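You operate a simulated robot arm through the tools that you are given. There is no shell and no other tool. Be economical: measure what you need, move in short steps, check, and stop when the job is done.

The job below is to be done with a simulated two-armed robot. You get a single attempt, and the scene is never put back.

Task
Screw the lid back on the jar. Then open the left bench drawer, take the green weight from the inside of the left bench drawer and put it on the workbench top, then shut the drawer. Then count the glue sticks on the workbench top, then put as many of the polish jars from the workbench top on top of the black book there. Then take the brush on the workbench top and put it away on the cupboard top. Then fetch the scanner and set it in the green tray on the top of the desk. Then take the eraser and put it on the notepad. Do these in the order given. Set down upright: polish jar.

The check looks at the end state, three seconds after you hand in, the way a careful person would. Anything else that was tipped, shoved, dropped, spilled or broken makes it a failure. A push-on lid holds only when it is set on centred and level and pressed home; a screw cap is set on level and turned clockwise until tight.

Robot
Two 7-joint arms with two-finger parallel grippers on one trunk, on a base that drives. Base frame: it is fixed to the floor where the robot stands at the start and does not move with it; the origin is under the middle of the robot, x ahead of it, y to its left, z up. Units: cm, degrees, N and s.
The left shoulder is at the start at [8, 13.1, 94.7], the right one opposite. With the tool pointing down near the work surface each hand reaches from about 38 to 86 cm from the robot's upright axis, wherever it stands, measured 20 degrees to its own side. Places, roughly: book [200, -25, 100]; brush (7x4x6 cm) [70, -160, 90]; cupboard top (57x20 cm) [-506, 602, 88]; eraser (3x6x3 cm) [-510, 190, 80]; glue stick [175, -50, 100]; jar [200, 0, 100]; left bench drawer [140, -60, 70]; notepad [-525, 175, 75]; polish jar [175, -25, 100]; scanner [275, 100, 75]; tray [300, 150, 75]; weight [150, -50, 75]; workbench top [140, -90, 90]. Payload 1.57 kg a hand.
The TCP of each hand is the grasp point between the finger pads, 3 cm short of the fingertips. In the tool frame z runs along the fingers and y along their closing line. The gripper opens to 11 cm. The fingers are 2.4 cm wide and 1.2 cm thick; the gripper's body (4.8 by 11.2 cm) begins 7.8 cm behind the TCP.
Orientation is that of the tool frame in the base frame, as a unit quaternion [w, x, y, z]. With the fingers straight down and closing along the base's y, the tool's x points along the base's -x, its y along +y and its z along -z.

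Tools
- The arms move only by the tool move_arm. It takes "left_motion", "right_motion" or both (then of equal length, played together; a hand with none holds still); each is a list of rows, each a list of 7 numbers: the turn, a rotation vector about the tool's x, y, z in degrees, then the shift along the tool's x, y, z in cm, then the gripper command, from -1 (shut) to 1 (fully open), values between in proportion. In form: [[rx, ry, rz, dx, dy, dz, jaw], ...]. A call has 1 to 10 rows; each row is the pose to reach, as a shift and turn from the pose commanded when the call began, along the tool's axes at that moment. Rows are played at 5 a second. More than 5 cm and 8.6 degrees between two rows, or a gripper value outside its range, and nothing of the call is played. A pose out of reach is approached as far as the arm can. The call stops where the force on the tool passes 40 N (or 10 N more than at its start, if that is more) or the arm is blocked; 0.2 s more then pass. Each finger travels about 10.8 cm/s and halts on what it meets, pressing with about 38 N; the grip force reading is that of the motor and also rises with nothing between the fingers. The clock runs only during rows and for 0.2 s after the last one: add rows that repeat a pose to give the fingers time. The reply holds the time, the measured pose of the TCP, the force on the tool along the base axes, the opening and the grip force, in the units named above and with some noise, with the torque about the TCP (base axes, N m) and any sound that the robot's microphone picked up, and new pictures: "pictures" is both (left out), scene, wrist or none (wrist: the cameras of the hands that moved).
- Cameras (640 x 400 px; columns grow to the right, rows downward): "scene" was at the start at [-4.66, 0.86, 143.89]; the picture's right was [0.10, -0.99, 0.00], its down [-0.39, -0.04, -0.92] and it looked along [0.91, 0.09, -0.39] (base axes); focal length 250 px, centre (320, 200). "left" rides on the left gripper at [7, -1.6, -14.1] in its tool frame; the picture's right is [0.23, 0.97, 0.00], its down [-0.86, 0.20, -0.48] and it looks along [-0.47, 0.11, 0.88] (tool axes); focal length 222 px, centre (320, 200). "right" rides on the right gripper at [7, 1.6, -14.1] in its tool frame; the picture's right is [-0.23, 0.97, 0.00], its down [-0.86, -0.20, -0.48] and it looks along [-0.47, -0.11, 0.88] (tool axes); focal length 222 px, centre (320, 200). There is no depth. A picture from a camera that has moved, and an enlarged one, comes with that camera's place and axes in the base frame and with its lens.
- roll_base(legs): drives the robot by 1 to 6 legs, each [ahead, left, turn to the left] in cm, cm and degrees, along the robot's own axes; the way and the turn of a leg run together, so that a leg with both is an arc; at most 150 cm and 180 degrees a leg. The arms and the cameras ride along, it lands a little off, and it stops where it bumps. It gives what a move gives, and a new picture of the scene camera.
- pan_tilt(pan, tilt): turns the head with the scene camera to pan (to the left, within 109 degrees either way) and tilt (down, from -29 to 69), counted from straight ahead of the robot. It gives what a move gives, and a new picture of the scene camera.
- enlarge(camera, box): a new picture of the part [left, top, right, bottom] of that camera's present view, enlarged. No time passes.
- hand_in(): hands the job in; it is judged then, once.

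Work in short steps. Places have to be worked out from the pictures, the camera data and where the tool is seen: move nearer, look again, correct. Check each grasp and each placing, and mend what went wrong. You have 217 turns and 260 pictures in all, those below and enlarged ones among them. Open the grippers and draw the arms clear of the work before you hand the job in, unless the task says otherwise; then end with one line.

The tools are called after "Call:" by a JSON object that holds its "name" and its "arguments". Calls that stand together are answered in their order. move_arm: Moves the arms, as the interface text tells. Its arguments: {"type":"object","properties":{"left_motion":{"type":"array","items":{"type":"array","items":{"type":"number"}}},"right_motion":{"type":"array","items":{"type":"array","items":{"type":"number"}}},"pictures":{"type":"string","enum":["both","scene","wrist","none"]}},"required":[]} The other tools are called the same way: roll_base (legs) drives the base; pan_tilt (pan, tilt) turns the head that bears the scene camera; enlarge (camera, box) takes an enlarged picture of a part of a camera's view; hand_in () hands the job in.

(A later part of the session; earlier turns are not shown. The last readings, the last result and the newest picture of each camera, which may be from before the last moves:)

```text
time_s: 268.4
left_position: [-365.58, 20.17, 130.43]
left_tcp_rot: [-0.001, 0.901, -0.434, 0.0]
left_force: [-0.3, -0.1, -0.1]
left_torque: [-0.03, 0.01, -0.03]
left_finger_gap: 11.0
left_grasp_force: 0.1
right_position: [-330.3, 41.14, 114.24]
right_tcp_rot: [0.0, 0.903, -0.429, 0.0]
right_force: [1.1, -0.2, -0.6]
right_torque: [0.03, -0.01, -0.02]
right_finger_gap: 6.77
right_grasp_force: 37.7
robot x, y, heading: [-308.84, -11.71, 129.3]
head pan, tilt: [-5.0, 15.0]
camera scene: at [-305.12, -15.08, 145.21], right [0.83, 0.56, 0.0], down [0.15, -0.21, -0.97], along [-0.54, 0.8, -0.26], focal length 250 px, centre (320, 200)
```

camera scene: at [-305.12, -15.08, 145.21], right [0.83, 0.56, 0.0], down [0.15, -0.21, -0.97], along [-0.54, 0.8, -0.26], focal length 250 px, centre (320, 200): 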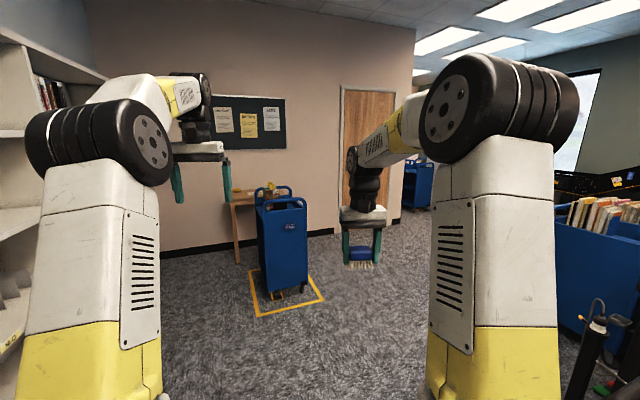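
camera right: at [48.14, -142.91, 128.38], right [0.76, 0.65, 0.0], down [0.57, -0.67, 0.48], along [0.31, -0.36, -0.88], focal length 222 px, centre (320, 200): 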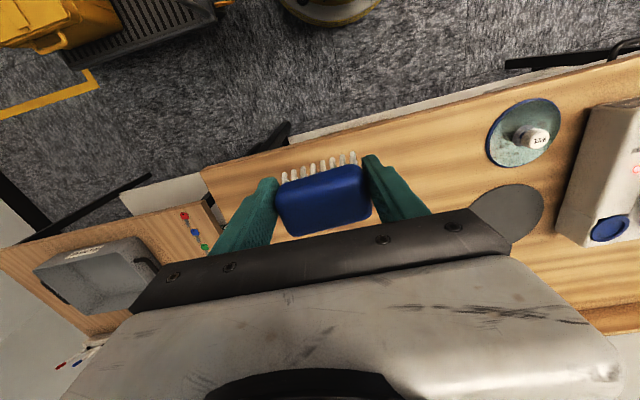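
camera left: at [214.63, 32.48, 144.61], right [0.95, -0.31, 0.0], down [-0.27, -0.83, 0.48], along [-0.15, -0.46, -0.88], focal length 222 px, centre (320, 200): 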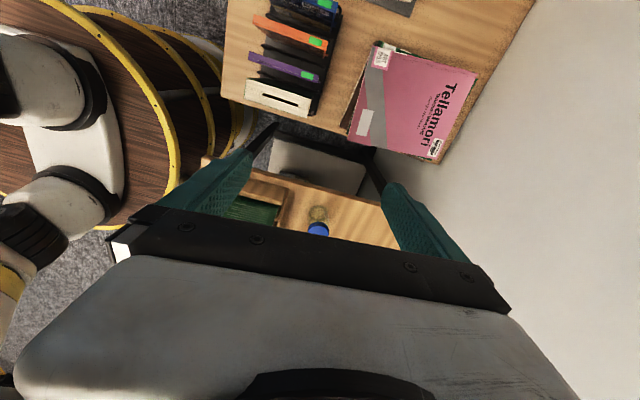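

The far area opens to the right of the door wall. I turn to heading ≈100° and drive ~290 cm north, then look.

Call:
{"name": "roll_base", "arguments": {"legs": [[0, 0, -29.3], [150, 0, 0], [140, -15, 0]]}}

Call:
{"name": "pan_tilt", "arguments": {"pan": 20, "tilt": 15}}

```text
time_s: 284.1
left_position: [-376.37, 336.75, 130.46]
left_tcp_rot: [-0.001, 0.761, -0.649, 0.001]
left_force: [0.5, 0.5, -0.2]
left_torque: [0.02, 0.01, -0.01]
left_finger_gap: 11.0
left_grasp_force: 0.1
right_position: [-335.51, 337.55, 114.26]
right_tcp_rot: [0.0, 0.765, -0.644, 0.0]
right_force: [0.8, -0.2, -0.8]
right_torque: [0.0, -0.01, -0.01]
right_finger_gap: 6.73
right_grasp_force: 38.1
robot x, y, heading: [-342.76, 281.08, 100.0]
head pan, tilt: [-5.0, 15.0]
camera scene: at [-341.11, 276.51, 145.21], right [1.0, 0.08, 0.0], down [0.02, -0.26, -0.97], along [-0.08, 0.96, -0.26], focal length 250 px, centre (320, 200)
```

scene: 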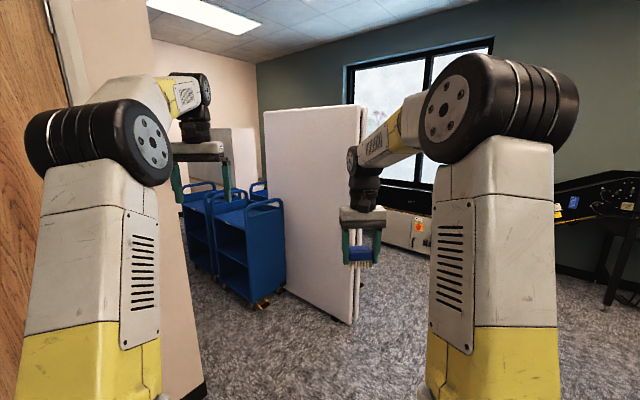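

```text
time_s: 285.0
left_position: [-376.43, 336.83, 130.44]
left_tcp_rot: [-0.001, 0.761, -0.648, 0.0]
left_force: [0.5, 0.2, -0.5]
left_torque: [-0.01, 0.0, 0.02]
left_finger_gap: 10.97
left_grasp_force: 0.0
right_position: [-335.45, 337.67, 114.28]
right_tcp_rot: [0.0, 0.765, -0.644, 0.0]
right_force: [-0.4, 0.2, -0.5]
right_torque: [-0.04, -0.02, 0.01]
right_finger_gap: 6.73
right_grasp_force: 37.8
robot x, y, heading: [-343.19, 281.18, 99.8]
head pan, tilt: [20.0, 15.0]
camera scene: at [-344.96, 275.31, 145.21], right [0.87, 0.5, 0.0], down [0.13, -0.23, -0.97], along [-0.48, 0.84, -0.26], focal length 250 px, centre (320, 200)
```

scene: 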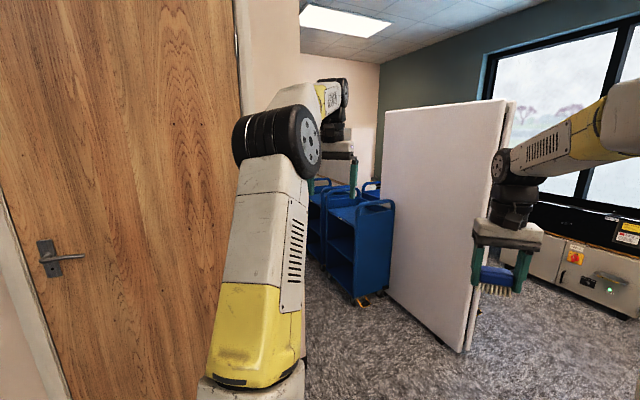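

The cupboard lies beyond the white partition on its window side. I drive to (−242, 469), turn to face along the lane, and look.

Call:
{"name": "roll_base", "arguments": {"legs": [[84, -66, 0], [84, -66, 0], [0, 0, 44.5]]}}

Call:
{"name": "pan_tilt", "arguments": {"pan": 0, "tilt": 18}}

```text
time_s: 291.7
left_position: [-321.49, 439.89, 130.49]
left_tcp_rot: [0.007, 0.769, -0.64, 0.007]
left_force: [4.4, -12.8, -2.9]
left_torque: [1.74, 0.41, 0.68]
left_finger_gap: 10.98
left_grasp_force: 0.2
right_position: [-280.2, 441.38, 114.33]
right_tcp_rot: [0.0, 0.765, -0.644, 0.0]
right_force: [-0.3, -0.3, -1.2]
right_torque: [-0.01, -0.01, -0.01]
right_finger_gap: 6.74
right_grasp_force: 37.5
robot x, y, heading: [-287.47, 385.16, 99.9]
head pan, tilt: [20.0, 15.0]
stopped in leg 2: the force on the tool passed its limit at 109 N (the readings are from after the stop); the commanded pose is now the measured one
camera scene: at [-289.63, 379.08, 145.21], right [0.87, 0.5, 0.0], down [0.13, -0.22, -0.97], along [-0.48, 0.84, -0.26], focal length 250 px, centre (320, 200)
```

scene: 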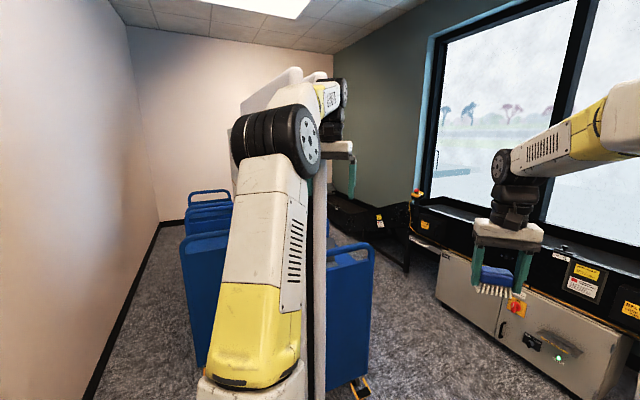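

```text
time_s: 292.6
left_position: [-321.43, 439.83, 130.48]
left_tcp_rot: [0.006, 0.769, -0.64, 0.006]
left_force: [5.7, -19.5, -3.1]
left_torque: [2.47, 0.56, 0.98]
left_finger_gap: 11.0
left_grasp_force: 0.0
right_position: [-280.12, 441.52, 114.21]
right_tcp_rot: [0.0, 0.765, -0.644, 0.0]
right_force: [-0.2, 0.6, -1.0]
right_torque: [-0.02, 0.02, -0.01]
right_finger_gap: 6.74
right_grasp_force: 37.9
robot x, y, heading: [-287.54, 385.11, 99.8]
head pan, tilt: [0.0, 18.0]
camera scene: at [-286.58, 380.14, 144.72], right [0.99, 0.17, 0.0], down [0.05, -0.3, -0.95], along [-0.16, 0.94, -0.31], focal length 250 px, centre (320, 200)
```

scene: 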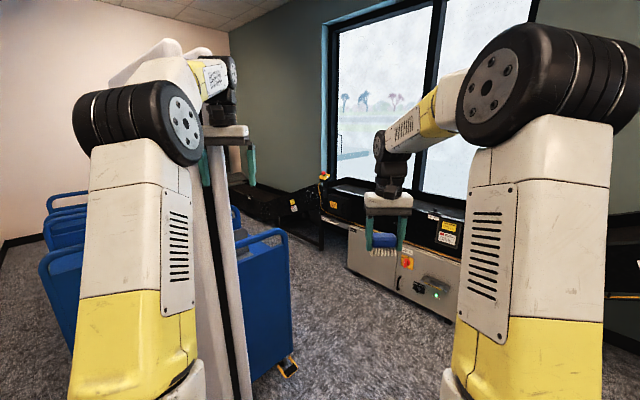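

My left hand bumped the white panel (still standing). I back away, go right, then forward into the lane and turn.

Call:
{"name": "roll_base", "arguments": {"legs": [[-12, 0, 0], [0, -79, 0], [100, 0, 0], [0, 0, 44.5]]}}

Call:
{"name": "pan_tilt", "arguments": {"pan": 10, "tilt": 18}}

```text
time_s: 304.5
left_position: [-287.01, 502.69, 130.39]
left_tcp_rot: [0.004, 0.951, -0.308, 0.009]
left_force: [0.9, -0.3, -0.4]
left_torque: [0.0, 0.05, 0.04]
left_finger_gap: 11.03
left_grasp_force: 0.0
right_position: [-258.17, 532.26, 114.25]
right_tcp_rot: [0.0, 0.95, -0.311, 0.002]
right_force: [-0.2, -0.3, 0.0]
right_torque: [-0.01, 0.05, -0.04]
right_finger_gap: 6.75
right_grasp_force: 37.9
robot x, y, heading: [-224.38, 486.14, 143.7]
head pan, tilt: [0.0, 18.0]
camera scene: at [-220.51, 483.56, 144.72], right [0.59, 0.8, 0.0], down [0.25, -0.18, -0.95], along [-0.77, 0.56, -0.31], focal length 250 px, centre (320, 200)
```

scene: 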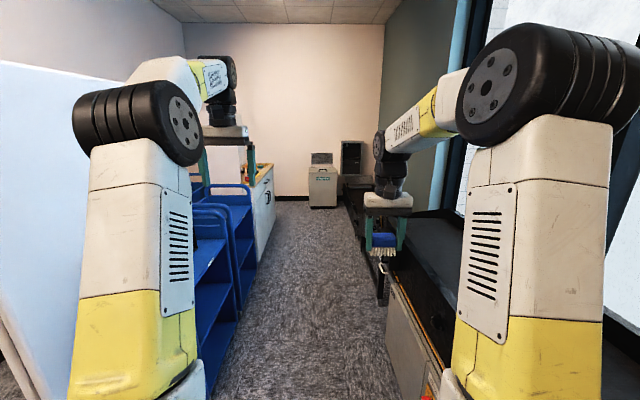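

```text
time_s: 305.2
left_position: [-286.92, 502.66, 130.35]
left_tcp_rot: [0.001, 0.951, -0.308, 0.008]
left_force: [-0.2, -0.1, 0.6]
left_torque: [0.01, 0.03, 0.0]
left_finger_gap: 11.01
left_grasp_force: 0.0
right_position: [-258.33, 532.25, 114.28]
right_tcp_rot: [0.0, 0.95, -0.312, 0.0]
right_force: [-0.2, 0.1, -0.9]
right_torque: [-0.04, -0.01, -0.03]
right_finger_gap: 6.76
right_grasp_force: 37.6
robot x, y, heading: [-224.29, 485.92, 143.6]
head pan, tilt: [10.0, 18.0]
camera scene: at [-221.36, 482.18, 144.72], right [0.45, 0.9, 0.0], down [0.28, -0.14, -0.95], along [-0.85, 0.42, -0.31], focal length 250 px, centre (320, 200)
```

scene: 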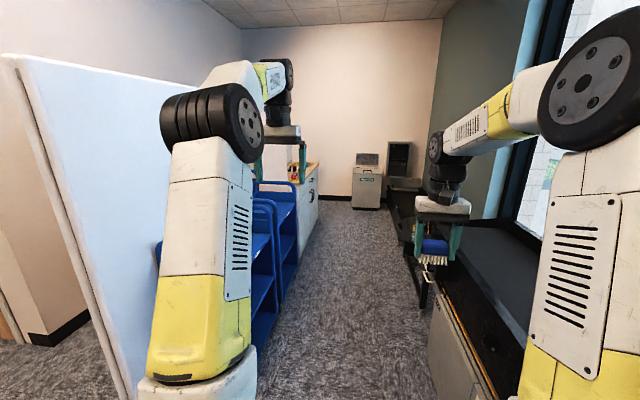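

I see the cupboard beyond the blue carts. I drive 279 cm along the lane and turn left to face the cupboard.

Call:
{"name": "roll_base", "arguments": {"legs": [[140, 0, 0], [139, 0, 0], [0, 0, 90]]}}

Call:
{"name": "pan_tilt", "arguments": {"pan": -5, "tilt": 35}}

Call:
{"name": "enlarge", "arguments": {"camera": "right", "box": [0, 0, 640, 400]}}

```text
time_s: 322.7
left_position: [-461.91, 592.32, 130.42]
left_tcp_rot: [-0.004, 0.887, 0.461, 0.007]
left_force: [0.6, 0.1, 0.0]
left_torque: [0.03, -0.01, -0.02]
left_finger_gap: 10.97
left_grasp_force: 0.1
right_position: [-491.88, 620.64, 114.11]
right_tcp_rot: [0.0, 0.889, 0.457, 0.001]
right_force: [0.1, -0.8, -1.2]
right_torque: [0.04, 0.0, -0.01]
right_finger_gap: 6.76
right_grasp_force: 37.7
robot x, y, heading: [-446.49, 655.14, -125.7]
head pan, tilt: [10.0, 18.0]
camera scene: at [-442.28, 657.95, 144.72], right [-0.9, 0.43, 0.0], down [0.13, 0.28, -0.95], along [-0.41, -0.86, -0.31], focal length 250 px, centre (320, 200)
```

scene: 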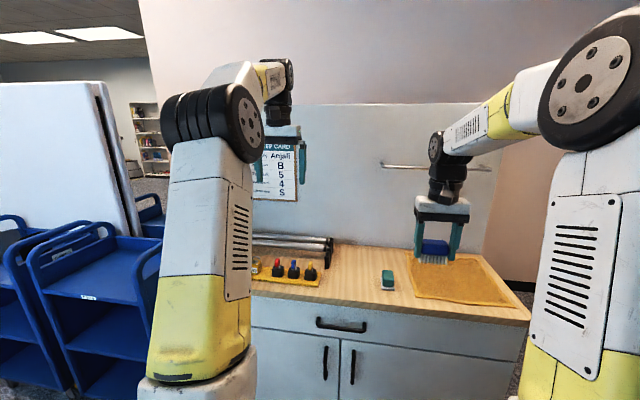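

```text
time_s: 323.5
left_position: [-461.98, 592.36, 130.43]
left_tcp_rot: [-0.004, 0.888, 0.461, 0.008]
left_force: [0.0, 0.2, -0.2]
left_torque: [-0.03, -0.01, 0.0]
left_finger_gap: 11.01
left_grasp_force: 0.0
right_position: [-491.82, 620.53, 114.32]
right_tcp_rot: [-0.001, 0.889, 0.458, 0.001]
right_force: [-0.5, 0.1, -0.4]
right_torque: [0.03, -0.04, 0.0]
right_finger_gap: 6.73
right_grasp_force: 38.0
robot x, y, heading: [-446.54, 654.91, -125.4]
head pan, tilt: [-5.0, 35.0]
camera scene: at [-443.98, 659.67, 142.02], right [-0.76, 0.65, 0.0], down [0.37, 0.44, -0.82], along [-0.53, -0.62, -0.57], focal length 250 px, centre (320, 200)
```

scene: 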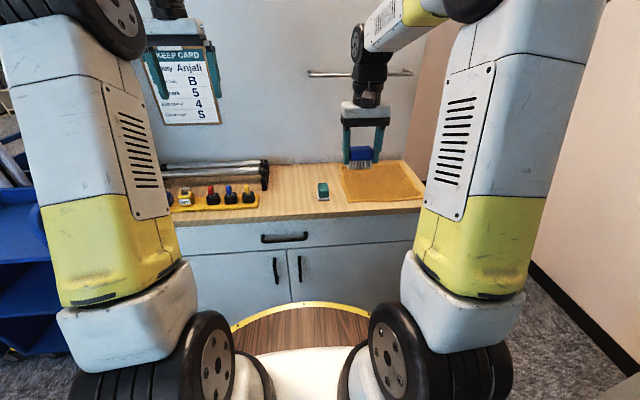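

```text
1.00 times, centred on (320, 200) of right (not enlarged: the box is as wide or as high as the picture)
camera zoom: at [-486.57, 625.27, 128.35], right [0.66, -0.75, 0.0], down [-0.66, -0.58, 0.48], along [-0.36, -0.31, -0.88], focal length 222 px, centre (320, 200)
```

zoom: 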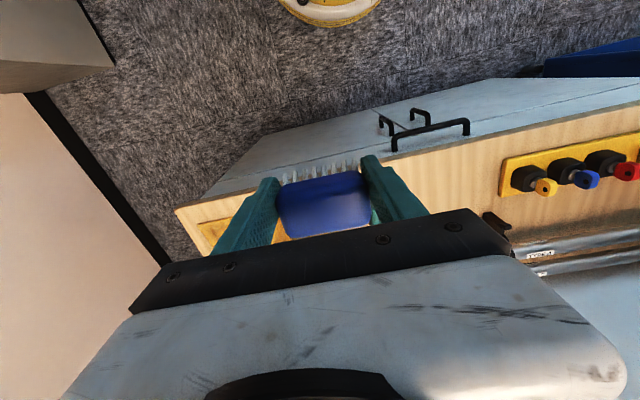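

I'll set the brush on the bare wood between the key tray and the green item, ≈(−485.5, 593). I move over and lower to just above contact.

Call:
{"name": "move_arm", "arguments": {"right_motion": [[0, 0, 0, -2.7, 3, 0, -0.1], [0, 0, 0, -5.4, 6.1, 0, -0.1], [0, 0, 0, -8.1, 9.1, 0, -0.1], [0, 0, 0, -10.7, 12.1, 0, -0.1], [0, 0, 0, -13.4, 15.1, 0, -0.1], [0, 0, 0, -16.1, 18.2, 0, -0.1], [0, 0, 0, -18.8, 21.2, 1, -0.1], [0, 0, 0, -18.8, 21.2, 5.8, -0.1], [0, 0, 0, -18.8, 21.2, 10.6, -0.1], [0, 0, 0, -18.8, 21.2, 14.5, -0.1]], "pictures": "both"}}

```text
time_s: 325.7
left_position: [-461.92, 592.29, 130.44]
left_tcp_rot: [-0.004, 0.887, 0.462, 0.008]
left_force: [-0.3, 0.1, 0.8]
left_torque: [0.02, 0.02, 0.01]
left_finger_gap: 10.98
left_grasp_force: 0.1
right_position: [-485.47, 593.14, 99.76]
right_tcp_rot: [-0.001, 0.889, 0.457, 0.001]
right_force: [0.2, -0.2, -1.7]
right_torque: [-0.02, 0.02, 0.06]
right_finger_gap: 6.76
right_grasp_force: 37.7
robot x, y, heading: [-446.32, 655.16, -125.5]
head pan, tilt: [-5.0, 35.0]
camera scene: at [-443.97, 659.68, 142.01], right [-0.76, 0.65, 0.0], down [0.37, 0.44, -0.82], along [-0.53, -0.62, -0.57], focal length 250 px, centre (320, 200)
camera right: at [-480.22, 597.86, 113.75], right [0.66, -0.75, 0.0], down [-0.66, -0.58, 0.48], along [-0.36, -0.31, -0.88], focal length 222 px, centre (320, 200)
```

scene: 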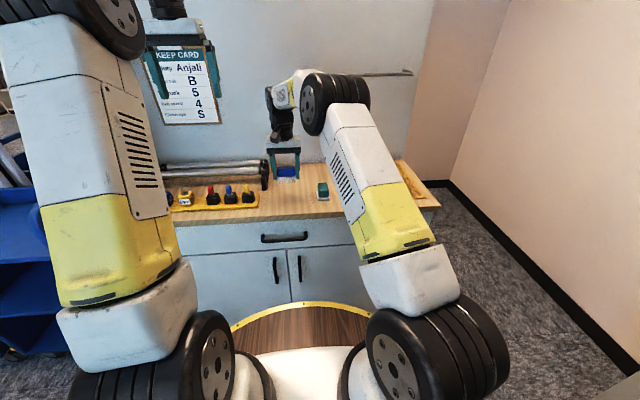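
right: 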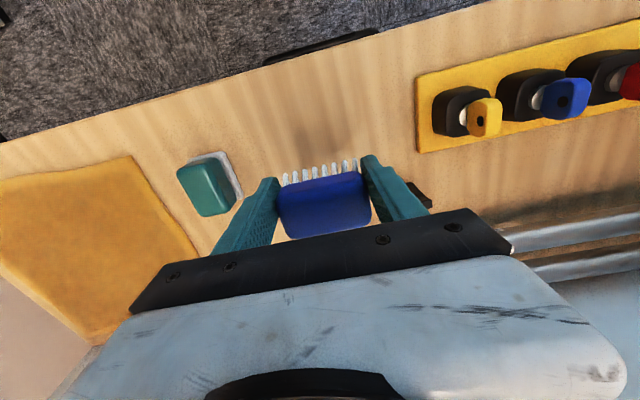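

Call:
{"name": "move_arm", "arguments": {"right_motion": [[0, 0, 0, 0, 0, 4, -0.1], [0, 0, 0, 0, 0, 6.2, -0.1], [0, 0, 0, 0, 0, 6.8, -0.1], [0, 0, 0, 0, 0, 7.3, -0.1], [0, 0, 0, 0, 0, 7.7, -0.1], [0, 0, 0, 0, 0, 8.1, -0.1]], "pictures": "none"}}

```text
time_s: 327.1
left_position: [-461.93, 592.4, 130.44]
left_tcp_rot: [-0.003, 0.887, 0.461, 0.008]
left_force: [-0.7, -0.7, 1.0]
left_torque: [0.02, 0.01, 0.02]
left_finger_gap: 11.01
left_grasp_force: 0.0
right_position: [-485.55, 592.99, 92.05]
right_tcp_rot: [0.003, 0.889, 0.457, -0.002]
right_force: [-0.9, 4.9, 32.9]
right_torque: [-0.07, 0.15, -0.02]
right_finger_gap: 6.77
right_grasp_force: 37.7
robot x, y, heading: [-446.41, 655.03, -125.5]
head pan, tilt: [-5.0, 35.0]
```

Contact. I relax, release slowly, rise and retract, then check.

Call:
{"name": "move_arm", "arguments": {"right_motion": [[0, 0, 0, 0, 0, -0.3, -0.1], [0, 0, 0, 0, 0, -0.3, 0.3], [0, 0, 0, 0, 0, -0.3, 0.4], [0, 0, 0, 0, 0, -0.3, 0.6], [0, 0, 0, 0, 0, -4.5, 0.6], [0, 0, 0, 0, 0, -9, 0.6], [0, 0, 0, 2, -1, -13.5, 0.8], [0, 0, 0, 5.5, -4, -15, 1], [0, 0, 0, 9, -7, -16, 1]], "pictures": "wrist"}}

```text
refused: row 7 steps farther than a row can; nothing moved
```

Call:
{"name": "move_arm", "arguments": {"right_motion": [[0, 0, 0, 0, 0, -0.3, -0.1], [0, 0, 0, 0, 0, -0.3, 0.3], [0, 0, 0, 0, 0, -0.3, 0.4], [0, 0, 0, 0, 0, -0.3, 0.6], [0, 0, 0, 0, 0, -4.5, 0.6], [0, 0, 0, 0, 0, -9, 0.6], [0, 0, 0, 2, -1, -13, 0.8], [0, 0, 0, 5.5, -4, -15, 1], [0, 0, 0, 9, -7, -16, 1]], "pictures": "wrist"}}

```text
refused: row 8 steps farther than a row can; nothing moved
```

Call:
{"name": "move_arm", "arguments": {"right_motion": [[0, 0, 0, 0, 0, -0.3, -0.1], [0, 0, 0, 0, 0, -0.3, 0.3], [0, 0, 0, 0, 0, -0.3, 0.4], [0, 0, 0, 0, 0, -0.3, 0.6], [0, 0, 0, 0, 0, -4.5, 0.6], [0, 0, 0, 0, 0, -9, 0.6], [0, 0, 0, 2, -1, -13, 0.8], [0, 0, 0, 5, -3, -15, 1], [0, 0, 0, 8.5, -5.5, -16, 1]], "pictures": "wrist"}}

```text
time_s: 329.1
left_position: [-461.95, 592.27, 130.39]
left_tcp_rot: [-0.004, 0.887, 0.461, 0.008]
left_force: [0.1, 0.8, 0.1]
left_torque: [0.03, -0.01, 0.0]
left_finger_gap: 11.0
left_grasp_force: 0.1
right_position: [-485.0, 602.88, 107.48]
right_tcp_rot: [-0.001, 0.889, 0.458, 0.0]
right_force: [-0.1, -0.3, -1.1]
right_torque: [0.03, -0.01, 0.01]
right_finger_gap: 11.01
right_grasp_force: 0.0
robot x, y, heading: [-446.23, 654.86, -125.6]
head pan, tilt: [-5.0, 35.0]
camera right: at [-479.71, 607.71, 121.64], right [0.66, -0.75, 0.0], down [-0.66, -0.58, 0.48], along [-0.36, -0.31, -0.88], focal length 222 px, centre (320, 200)
```

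right: 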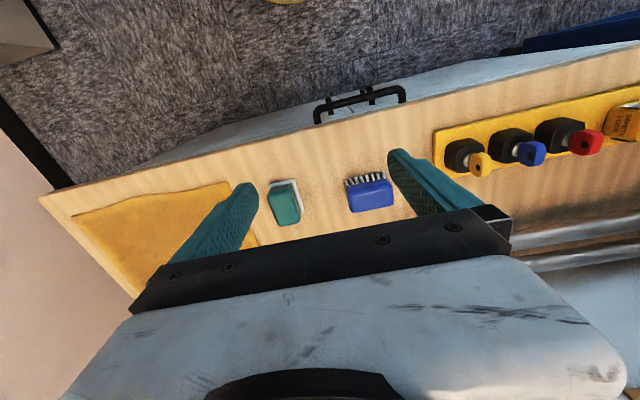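

The brush is put away. Now I drive back along the same way; first down the lane and around the panel.

Call:
{"name": "roll_base", "arguments": {"legs": [[0, 0, 90], [140, 0, 0], [139, 0, 0], [0, 0, -54.4], [106, 0, 0], [13, -79, 0]]}}

```text
time_s: 357.7
left_position: [-279.32, 309.22, 130.35]
left_tcp_rot: [-0.006, 0.711, 0.703, 0.007]
left_force: [-0.6, 0.7, 0.5]
left_torque: [0.0, -0.01, -0.01]
left_finger_gap: 10.99
left_grasp_force: 0.1
right_position: [-304.53, 304.97, 107.57]
right_tcp_rot: [0.0, 0.714, 0.7, 0.001]
right_force: [0.2, -0.2, 0.2]
right_torque: [0.01, -0.01, 0.01]
right_finger_gap: 11.02
right_grasp_force: 0.0
robot x, y, heading: [-302.13, 369.82, -91.2]
head pan, tilt: [-5.0, 35.0]
camera scene: at [-302.65, 374.86, 142.01], right [-0.99, 0.11, 0.0], down [0.06, 0.57, -0.82], along [-0.09, -0.81, -0.57], focal length 250 px, centre (320, 200)
```

scene: 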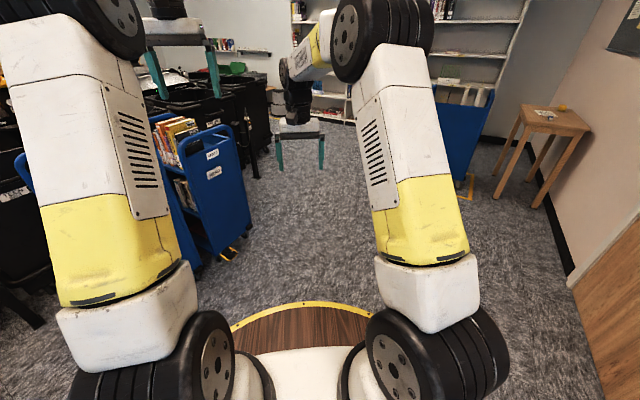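

Call:
{"name": "roll_base", "arguments": {"legs": [[90, -39, 0], [144, 11, 0], [144, 28, 0], [0, 0, 81], [64.6, -32, 0], [61, -2, 0]]}}

```text
time_s: 386.3
left_position: [-126.93, -51.72, 130.44]
left_tcp_rot: [-0.009, 0.094, 0.996, 0.001]
left_force: [0.3, 0.3, 0.0]
left_torque: [0.01, -0.01, 0.03]
left_finger_gap: 11.01
left_grasp_force: 0.0
right_position: [-127.17, -77.13, 107.53]
right_tcp_rot: [-0.001, 0.096, 0.995, 0.0]
right_force: [0.1, -0.1, -1.0]
right_torque: [0.02, -0.03, 0.0]
right_finger_gap: 11.02
right_grasp_force: 0.1
robot x, y, heading: [-190.4, -63.75, -11.3]
head pan, tilt: [-5.0, 35.0]
camera scene: at [-195.73, -63.42, 142.01], right [-0.28, -0.96, 0.0], down [-0.55, 0.16, -0.82], along [0.79, -0.23, -0.57], focal length 250 px, centre (320, 200)
```

scene: 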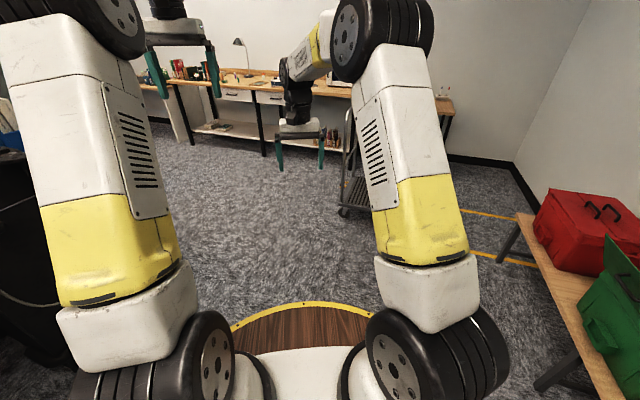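

Call:
{"name": "roll_base", "arguments": {"legs": [[71.4, 0, 0], [135.8, 35.3, 0], [51.4, 106.6, 0], [0, 0, -24.3], [0, 140, 0], [0, 37, 0]]}}

Call:
{"name": "pan_tilt", "arguments": {"pan": 5, "tilt": 30}}

```text
time_s: 412.3
left_position: [262.02, 148.02, 130.31]
left_tcp_rot: [-0.008, 0.308, 0.951, 0.003]
left_force: [-0.5, -0.4, 0.4]
left_torque: [-0.04, 0.02, -0.01]
left_finger_gap: 11.0
left_grasp_force: 0.1
right_position: [250.79, 124.96, 107.44]
right_tcp_rot: [-0.001, 0.314, 0.95, 0.0]
right_force: [-0.6, -0.3, -0.1]
right_torque: [-0.02, -0.02, 0.0]
right_finger_gap: 11.02
right_grasp_force: 0.2
robot x, y, heading: [199.33, 164.55, -36.5]
head pan, tilt: [-5.0, 35.0]
camera scene: at [194.86, 166.93, 142.01], right [-0.66, -0.75, 0.0], down [-0.43, 0.38, -0.82], along [0.61, -0.54, -0.57], focal length 250 px, centre (320, 200)
```

scene: 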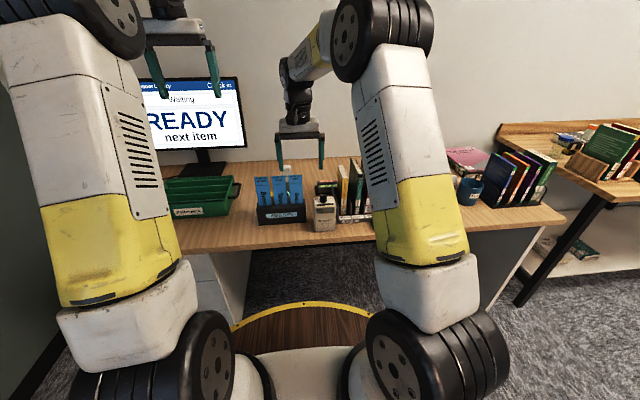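

```text
time_s: 413.1
left_position: [261.94, 148.09, 130.35]
left_tcp_rot: [-0.008, 0.309, 0.951, 0.003]
left_force: [-1.0, -0.2, -0.8]
left_torque: [0.01, 0.01, 0.03]
left_finger_gap: 11.01
left_grasp_force: 0.0
right_position: [250.86, 125.16, 107.48]
right_tcp_rot: [-0.001, 0.314, 0.95, 0.0]
right_force: [0.4, 0.1, 0.1]
right_torque: [-0.01, 0.0, 0.0]
right_finger_gap: 10.98
right_grasp_force: 0.0
robot x, y, heading: [199.24, 164.86, -36.7]
head pan, tilt: [5.0, 30.0]
camera scene: at [195.98, 168.04, 142.79], right [-0.52, -0.85, 0.0], down [-0.43, 0.26, -0.87], along [0.74, -0.45, -0.5], focal length 250 px, centre (320, 200)
```

scene: 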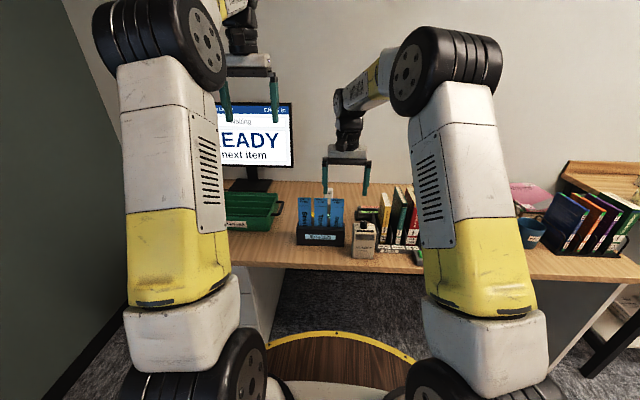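

Call:
{"name": "enlarge", "arguments": {"camera": "right", "box": [0, 0, 640, 400]}}

Call:
{"name": "enlarge", "arguments": {"camera": "left", "box": [0, 0, 640, 400]}}

```text
1.00 times, centred on (320, 200) of right (not enlarged: the box is as wide or as high as the picture)
camera zoom: at [246.17, 130.57, 121.67], right [0.76, 0.65, 0.0], down [0.57, -0.67, 0.48], along [0.31, -0.36, -0.88], focal length 222 px, centre (320, 200)
```

zoom: 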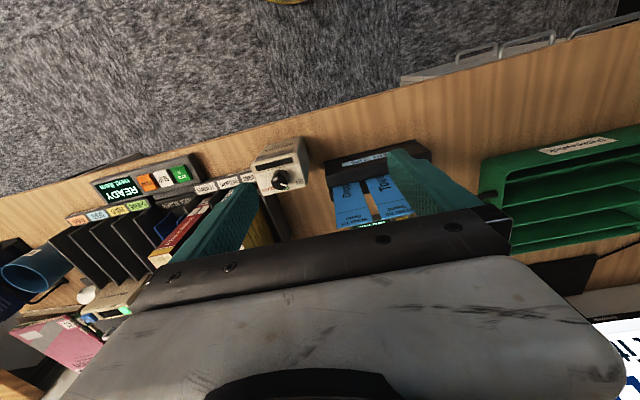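

```text
1.00 times, centred on (320, 200) of left (not enlarged: the box is as wide or as high as the picture)
camera zoom: at [255.58, 150.78, 144.71], right [0.39, 0.92, 0.0], down [0.82, -0.35, 0.46], along [0.43, -0.18, -0.89], focal length 222 px, centre (320, 200)
```

zoom: 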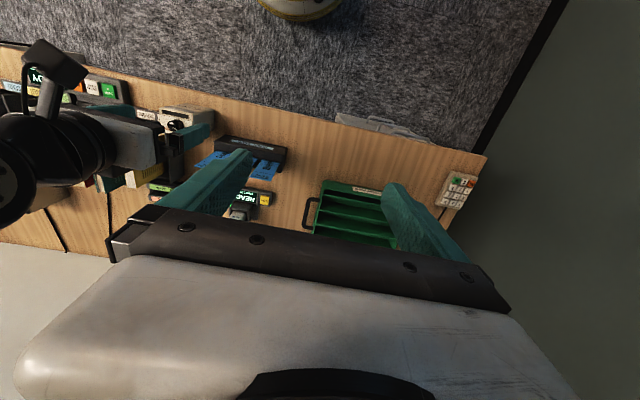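

Call:
{"name": "enlarge", "arguments": {"camera": "scene", "box": [220, 160, 440, 290]}}

```text
2.91 times, centred on (330, 225) of scene
camera zoom: at [195.98, 168.04, 142.79], right [-0.52, -0.85, 0.0], down [-0.43, 0.26, -0.87], along [0.74, -0.45, -0.5], focal length 728 px, centre (291, 127)
```

zoom: 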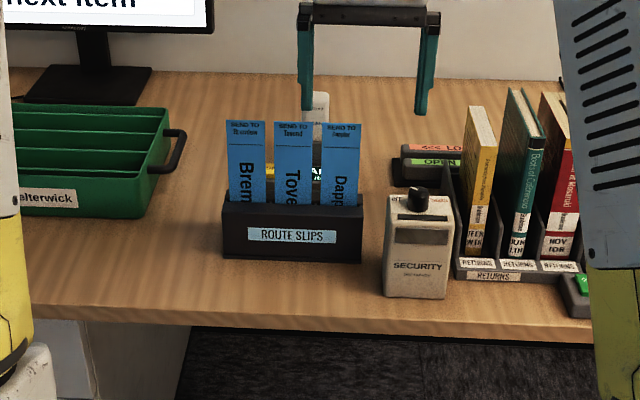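

The likely scanner is behind the route-slips box. I shift both hands right to view it from the left wrist camera.

Call:
{"name": "move_arm", "arguments": {"left_motion": [[0, 0, 0, 0, -4, 0, 1], [0, 0, 0, 0, -8, 0, 1], [0, 0, 0, 0, -12, 0, 1], [0, 0, 0, 0, -16, 0, 1], [0, 0, 0, 0, -20, 0, 1], [0, 0, 0, 0, -24, 0, 1], [0, 0, 0, 0, -27, 0, 1]], "right_motion": [[0, 0, 0, 0, -4.5, -1, 1], [0, 0, 0, 0, -9, -2, 1], [0, 0, 0, 0, -13.5, -3, 1], [0, 0, 0, 0, -18, -4, 1], [0, 0, 0, 0, -22.5, -5, 1], [0, 0, 0, 0, -27, -6, 1], [0, 0, 0, 0, -31, -7, 1]], "pictures": "none"}}

Call:
{"name": "enlarge", "arguments": {"camera": "left", "box": [160, 60, 480, 260]}}

```text
time_s: 414.7
left_position: [245.94, 126.23, 130.55]
left_tcp_rot: [-0.009, 0.309, 0.951, 0.002]
left_force: [0.4, -0.1, -0.7]
left_torque: [-0.01, 0.06, -0.01]
left_finger_gap: 11.0
left_grasp_force: 0.0
right_position: [232.5, 100.17, 114.44]
right_tcp_rot: [-0.001, 0.312, 0.95, -0.001]
right_force: [0.7, 0.7, 0.5]
right_torque: [-0.03, 0.03, 0.0]
right_finger_gap: 11.02
right_grasp_force: 0.1
robot x, y, heading: [199.3, 164.61, -36.6]
head pan, tilt: [5.0, 30.0]
```

```text
2.00 times, centred on (320, 160) of left
camera zoom: at [239.51, 129.0, 144.79], right [0.39, 0.92, 0.0], down [0.82, -0.35, 0.46], along [0.43, -0.18, -0.89], focal length 444 px, centre (320, 280)
```

zoom: 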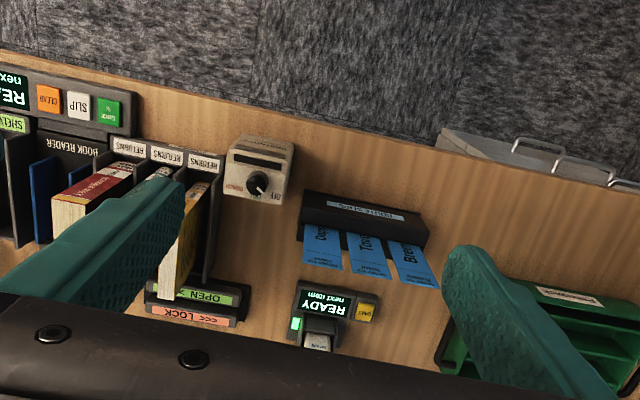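

I see a small device with a READY screen behind the slips box. I drive 29 cm ahead for a close view.

Call:
{"name": "roll_base", "arguments": {"legs": [[29, 0, 0]]}}

Call:
{"name": "enlarge", "arguments": {"camera": "left", "box": [200, 60, 440, 230]}}

```text
time_s: 416.6
left_position: [269.24, 109.33, 130.56]
left_tcp_rot: [-0.009, 0.308, 0.951, 0.003]
left_force: [-0.5, -1.2, -0.5]
left_torque: [-0.02, 0.01, 0.03]
left_finger_gap: 10.99
left_grasp_force: 0.0
right_position: [255.93, 83.14, 114.46]
right_tcp_rot: [-0.001, 0.311, 0.95, 0.001]
right_force: [0.0, -0.2, -0.2]
right_torque: [0.03, -0.02, -0.01]
right_finger_gap: 11.0
right_grasp_force: 0.0
robot x, y, heading: [222.83, 147.33, -36.4]
head pan, tilt: [5.0, 30.0]
camera scene: at [219.12, 150.92, 142.79], right [-0.52, -0.85, 0.0], down [-0.43, 0.26, -0.87], along [0.74, -0.45, -0.5], focal length 250 px, centre (320, 200)
```

scene: 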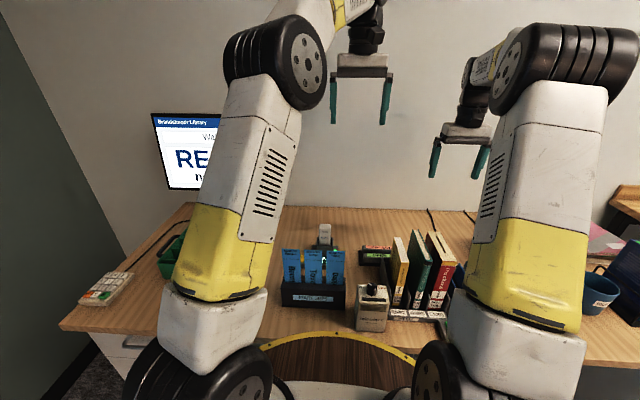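

```text
2.35 times, centred on (320, 145) of left
camera zoom: at [262.81, 112.04, 144.79], right [0.39, 0.92, 0.0], down [0.82, -0.34, 0.46], along [0.43, -0.17, -0.89], focal length 523 px, centre (320, 329)
```

zoom: 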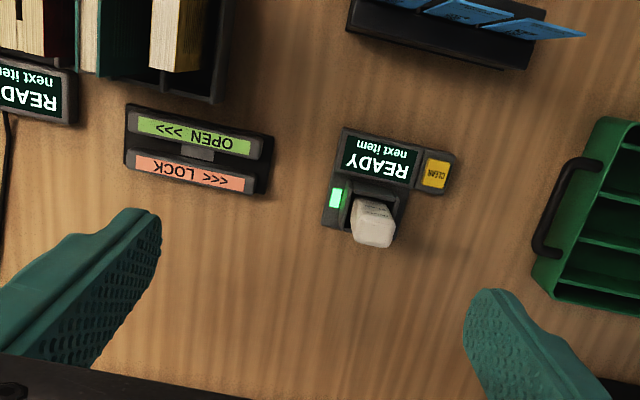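

The scanner (white, upright in its READY dock) has its top at ≈ (280.2, 111.6, 87.5). I bring the left hand above it at z≈102 for a closer look.

Call:
{"name": "move_arm", "arguments": {"left_motion": [[0, -1, 0, -1.5, 1.6, 4, 1], [0, -1, 0, -3, 3.3, 8, 1], [0, -1, 0, -4.5, 5, 12, 1], [0, -1, 0, -6, 6.6, 16, 1], [0, -1, 0, -7.6, 8.3, 20, 1], [0, -1, 0, -7.6, 8.3, 24.5, 1], [0, -1, 0, -7.6, 8.3, 28.5, 1]], "pictures": "none"}}

Call:
{"name": "enlarge", "arguments": {"camera": "left", "box": [220, 70, 420, 230]}}

Call:
{"name": "enlarge", "arguments": {"camera": "scene", "box": [260, 160, 420, 320]}}

```text
time_s: 418.2
left_position: [279.78, 111.94, 101.6]
left_tcp_rot: [0.001, 0.307, 0.952, -0.001]
left_force: [0.2, 0.3, -0.1]
left_torque: [0.01, -0.01, 0.01]
left_finger_gap: 11.01
left_grasp_force: 0.1
right_position: [255.98, 83.24, 114.36]
right_tcp_rot: [0.0, 0.311, 0.95, 0.0]
right_force: [0.2, 0.6, -0.4]
right_torque: [0.0, -0.01, 0.01]
right_finger_gap: 11.03
right_grasp_force: 0.0
robot x, y, heading: [222.74, 147.49, -36.4]
head pan, tilt: [5.0, 30.0]
```

```text
2.50 times, centred on (320, 150) of left
camera zoom: at [273.18, 114.65, 115.84], right [0.38, 0.92, 0.0], down [0.81, -0.34, 0.48], along [0.44, -0.18, -0.88], focal length 555 px, centre (320, 325)
```

zoom: 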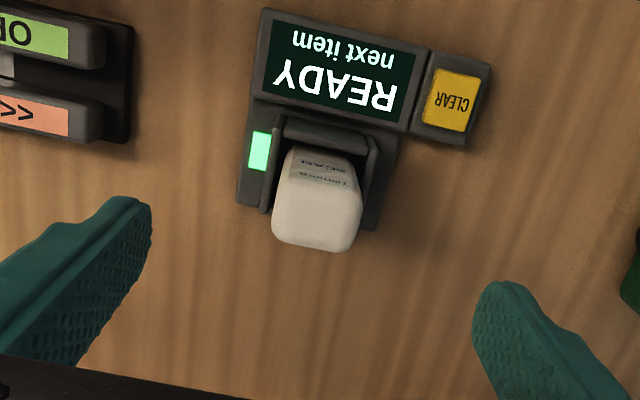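

```text
2.50 times, centred on (340, 240) of scene
camera zoom: at [219.11, 150.92, 142.79], right [-0.52, -0.85, 0.0], down [-0.43, 0.26, -0.87], along [0.74, -0.45, -0.5], focal length 626 px, centre (270, 100)
```

zoom: 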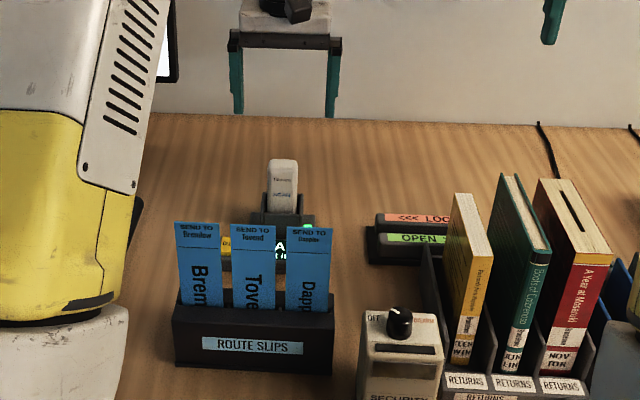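

Scanner top is ~2.3 cm further out, 4.8 cm wide along the closing line. I correct, descend to z≈85.5, grip and lift.

Call:
{"name": "move_arm", "arguments": {"left_motion": [[0, 0, 0, -1.2, 0, 3, 1], [0, 0, 0, -2.3, 0, 7.5, 0.8], [0, 0, 0, -2.3, 0, 12, 0.6], [0, 0, 0, -2.3, 0, 16, 0.6], [0, 0, 0, -2.3, 0, 16, 0.2], [0, 0, 0, -2.3, 0, 16, -0.2], [0, 0, 0, -2.3, 0, 16, -0.4], [0, 0, 0, -2.3, 0, 16, -0.4]], "pictures": "wrist"}}

```text
time_s: 420.1
left_position: [281.69, 110.35, 85.86]
left_tcp_rot: [-0.002, 0.308, 0.951, 0.0]
left_force: [-0.4, -0.6, 0.2]
left_torque: [0.0, 0.02, 0.02]
left_finger_gap: 4.38
left_grasp_force: 37.3
right_position: [255.99, 83.19, 114.52]
right_tcp_rot: [-0.001, 0.311, 0.951, 0.0]
right_force: [-0.1, -1.3, 1.1]
right_torque: [0.02, 0.02, -0.01]
right_finger_gap: 11.0
right_grasp_force: 0.0
robot x, y, heading: [222.63, 147.23, -36.3]
head pan, tilt: [5.0, 30.0]
camera left: at [275.16, 113.26, 100.01], right [0.39, 0.92, 0.0], down [0.81, -0.34, 0.48], along [0.44, -0.18, -0.88], focal length 222 px, centre (320, 200)
```

left: 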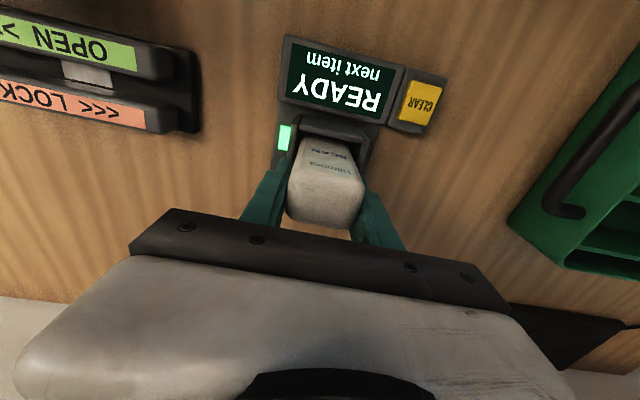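

Gripped. I lift slowly out of the dock.

Call:
{"name": "move_arm", "arguments": {"left_motion": [[0, 0, 0, 0, 0, -1.5, -0.4], [0, 0, 0, 0, 0, -3.5, -0.4], [0, 0, 0, 0, 0, -6, -0.4], [0, 0, 0, 0, 0, -9, -0.4], [0, 0, 0, 0, 0, -13, -0.4], [0, 0, 0, 0, 0, -17, -0.4], [0, 0, 0, 0, 0, -20, -0.4]], "pictures": "wrist"}}

Call:
{"name": "enlarge", "arguments": {"camera": "scene", "box": [240, 120, 420, 320]}}

```text
time_s: 421.6
left_position: [281.63, 110.52, 105.95]
left_tcp_rot: [-0.001, 0.307, 0.952, 0.0]
left_force: [-0.3, 0.0, -1.8]
left_torque: [-0.01, 0.04, -0.03]
left_finger_gap: 4.36
left_grasp_force: 38.2
right_position: [255.92, 83.16, 114.44]
right_tcp_rot: [0.0, 0.311, 0.95, -0.001]
right_force: [0.5, 0.5, -0.1]
right_torque: [-0.02, 0.01, 0.03]
right_finger_gap: 11.01
right_grasp_force: 0.2
robot x, y, heading: [222.5, 147.2, -36.4]
head pan, tilt: [5.0, 30.0]
camera left: at [275.02, 113.37, 120.11], right [0.39, 0.92, 0.0], down [0.81, -0.34, 0.48], along [0.44, -0.18, -0.88], focal length 222 px, centre (320, 200)
```

left: 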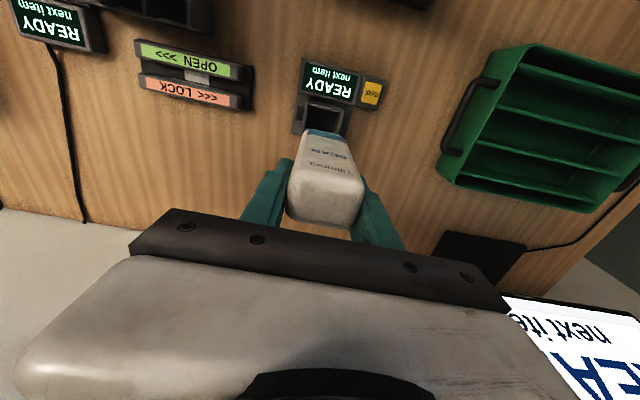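

```text
2.00 times, centred on (330, 220) of scene
camera zoom: at [219.14, 150.9, 142.79], right [-0.52, -0.85, 0.0], down [-0.43, 0.26, -0.87], along [0.74, -0.45, -0.5], focal length 501 px, centre (300, 160)
```

zoom: 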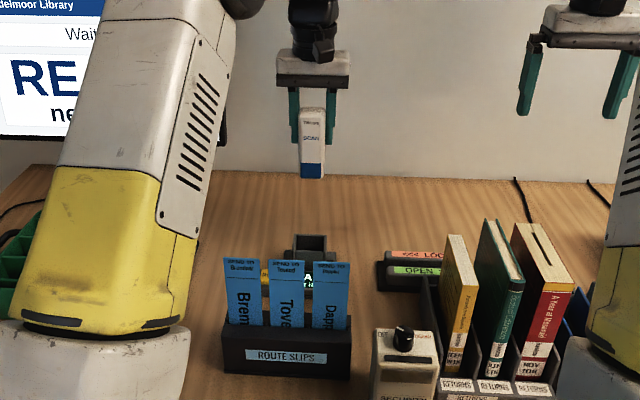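

Scanner is out of its dock. I retract the hand 10 cm from the monitor side and drive left 28 cm toward the tray.

Call:
{"name": "move_arm", "arguments": {"left_motion": [[0, 0, 0, 4.5, 0, 0, -0.4], [0, 0, 0, 9, 0, 0, -0.4], [0, 0, 0, 10, 0, 0, -0.4]], "pictures": "none"}}

Call:
{"name": "roll_base", "arguments": {"legs": [[0, 28, 0]]}}

Call:
{"name": "enlarge", "arguments": {"camera": "left", "box": [160, 20, 480, 220]}}

```text
time_s: 422.4
left_position: [273.57, 116.57, 105.89]
left_tcp_rot: [-0.001, 0.308, 0.951, 0.0]
left_force: [-1.2, 0.1, -2.1]
left_torque: [-0.02, -0.03, 0.01]
left_finger_gap: 4.38
left_grasp_force: 37.7
right_position: [255.93, 83.18, 114.4]
right_tcp_rot: [-0.001, 0.311, 0.951, 0.001]
right_force: [-0.3, -0.5, 0.6]
right_torque: [0.02, 0.04, -0.01]
right_finger_gap: 10.99
right_grasp_force: 0.0
robot x, y, heading: [222.33, 147.37, -36.5]
head pan, tilt: [5.0, 30.0]
```

```text
time_s: 424.4
left_position: [290.17, 139.04, 105.96]
left_tcp_rot: [0.0, 0.306, 0.952, 0.0]
left_force: [-0.2, 0.1, -1.3]
left_torque: [0.01, -0.01, -0.03]
left_finger_gap: 4.35
left_grasp_force: 37.8
right_position: [272.58, 105.69, 114.51]
right_tcp_rot: [-0.001, 0.31, 0.951, 0.0]
right_force: [-0.9, 0.3, -0.4]
right_torque: [-0.01, 0.04, 0.0]
right_finger_gap: 11.0
right_grasp_force: 0.0
robot x, y, heading: [239.19, 169.64, -36.3]
head pan, tilt: [5.0, 30.0]
camera scene: at [235.55, 173.3, 142.79], right [-0.52, -0.86, 0.0], down [-0.43, 0.26, -0.87], along [0.74, -0.45, -0.5], focal length 250 px, centre (320, 200)
```

scene: 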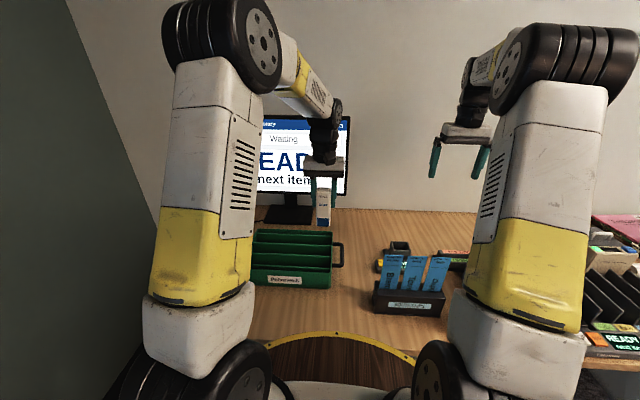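

```text
2.00 times, centred on (320, 120) of left
camera zoom: at [283.56, 141.79, 120.08], right [0.38, 0.92, 0.0], down [0.81, -0.34, 0.48], along [0.44, -0.18, -0.88], focal length 444 px, centre (320, 360)
```

zoom: 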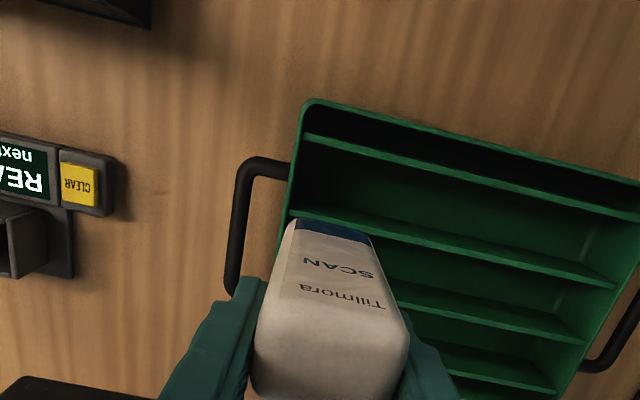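

The tray has ~6 cm bays running along t, height ~8 cm. I move over the second bay's middle (n≈158.5, t≈295) and lower to z≈91.

Call:
{"name": "move_arm", "arguments": {"left_motion": [[0, 0, 0, -1, 4, 0, -0.4], [0, 0, 0, -2.2, 8.5, 0, -0.4], [0, 0, 0, -3.5, 13, 0, -0.4], [0, 0, 0, -3.5, 13, 4.5, -0.4], [0, 0, 0, -3.5, 13, 9, -0.4], [0, 0, 0, -3.5, 13, 11, -0.4]], "pictures": "wrist"}}

Call:
{"name": "enlarge", "arguments": {"camera": "scene", "box": [230, 150, 390, 310]}}

```text
time_s: 425.8
left_position: [300.51, 147.75, 94.9]
left_tcp_rot: [0.0, 0.306, 0.952, 0.0]
left_force: [-0.1, 0.1, -1.8]
left_torque: [0.0, -0.02, 0.02]
left_finger_gap: 4.36
left_grasp_force: 38.1
right_position: [272.34, 105.65, 114.51]
right_tcp_rot: [0.0, 0.31, 0.951, 0.0]
right_force: [1.1, 0.4, 0.5]
right_torque: [-0.04, -0.02, 0.02]
right_finger_gap: 11.01
right_grasp_force: 0.0
robot x, y, heading: [238.77, 170.0, -36.0]
head pan, tilt: [5.0, 30.0]
camera left: at [293.96, 150.48, 109.13], right [0.38, 0.92, 0.0], down [0.81, -0.34, 0.48], along [0.44, -0.18, -0.88], focal length 222 px, centre (320, 200)
```

left: 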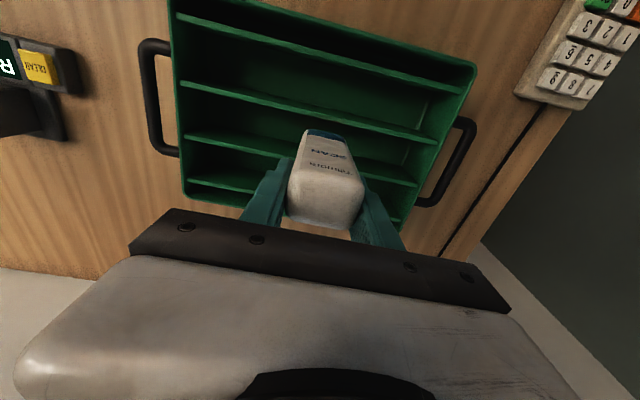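

```text
2.50 times, centred on (310, 230) of scene
camera zoom: at [235.55, 173.31, 142.79], right [-0.52, -0.86, 0.0], down [-0.43, 0.26, -0.87], along [0.74, -0.45, -0.5], focal length 626 px, centre (345, 125)
```

zoom: 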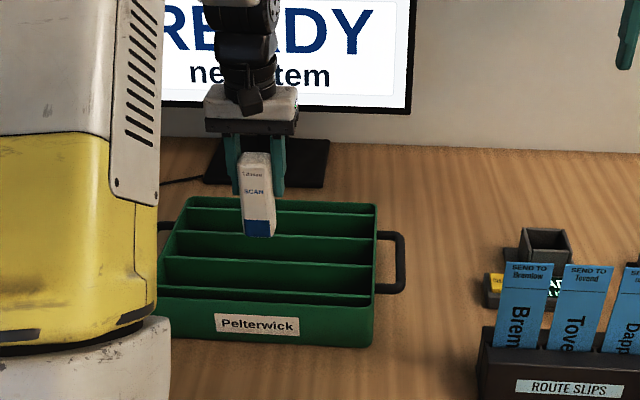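

The scanner's bottom is centred over the middle bay (n 154.8–161). I lower it until it touches the floor of the tray.

Call:
{"name": "move_arm", "arguments": {"left_motion": [[0, 0, 0, 0, 0, 4, -0.4], [0, 0, 0, 0, 0, 7, -0.4], [0, 0, 0, 0, 0, 8, -0.4], [0, 0, 0, 0, 0, 9, -0.4], [0, 0, 0, 0, 0, 9.6, -0.4], [0, 0, 0, 0, 0, 10.2, -0.4], [0, 0, 0, 0, 0, 10.8, -0.4], [0, 0, 0, 0, 0, 11.4, -0.4]], "pictures": "wrist"}}

```text
time_s: 427.6
left_position: [300.55, 147.53, 83.64]
left_tcp_rot: [0.001, 0.306, 0.952, -0.001]
left_force: [4.5, -0.1, 33.1]
left_torque: [0.0, -0.01, 0.02]
left_finger_gap: 4.35
left_grasp_force: 37.7
right_position: [272.39, 105.65, 114.47]
right_tcp_rot: [0.001, 0.31, 0.951, 0.0]
right_force: [-0.2, -0.2, 0.0]
right_torque: [-0.02, 0.0, 0.02]
right_finger_gap: 10.99
right_grasp_force: 0.0
robot x, y, heading: [238.89, 169.35, -36.2]
head pan, tilt: [5.0, 30.0]
camera left: at [293.96, 150.38, 97.82], right [0.38, 0.92, 0.0], down [0.81, -0.34, 0.48], along [0.45, -0.18, -0.88], focal length 222 px, centre (320, 200)
```

left: 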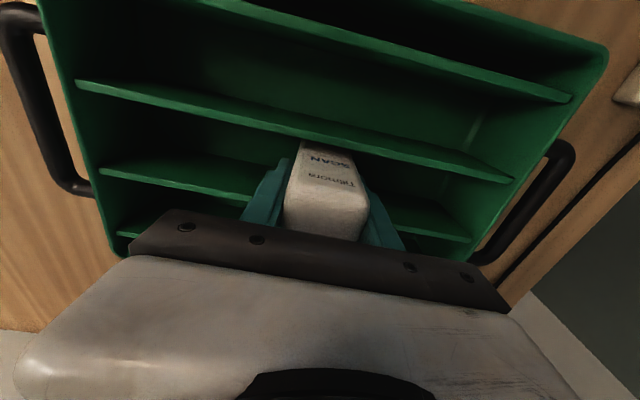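

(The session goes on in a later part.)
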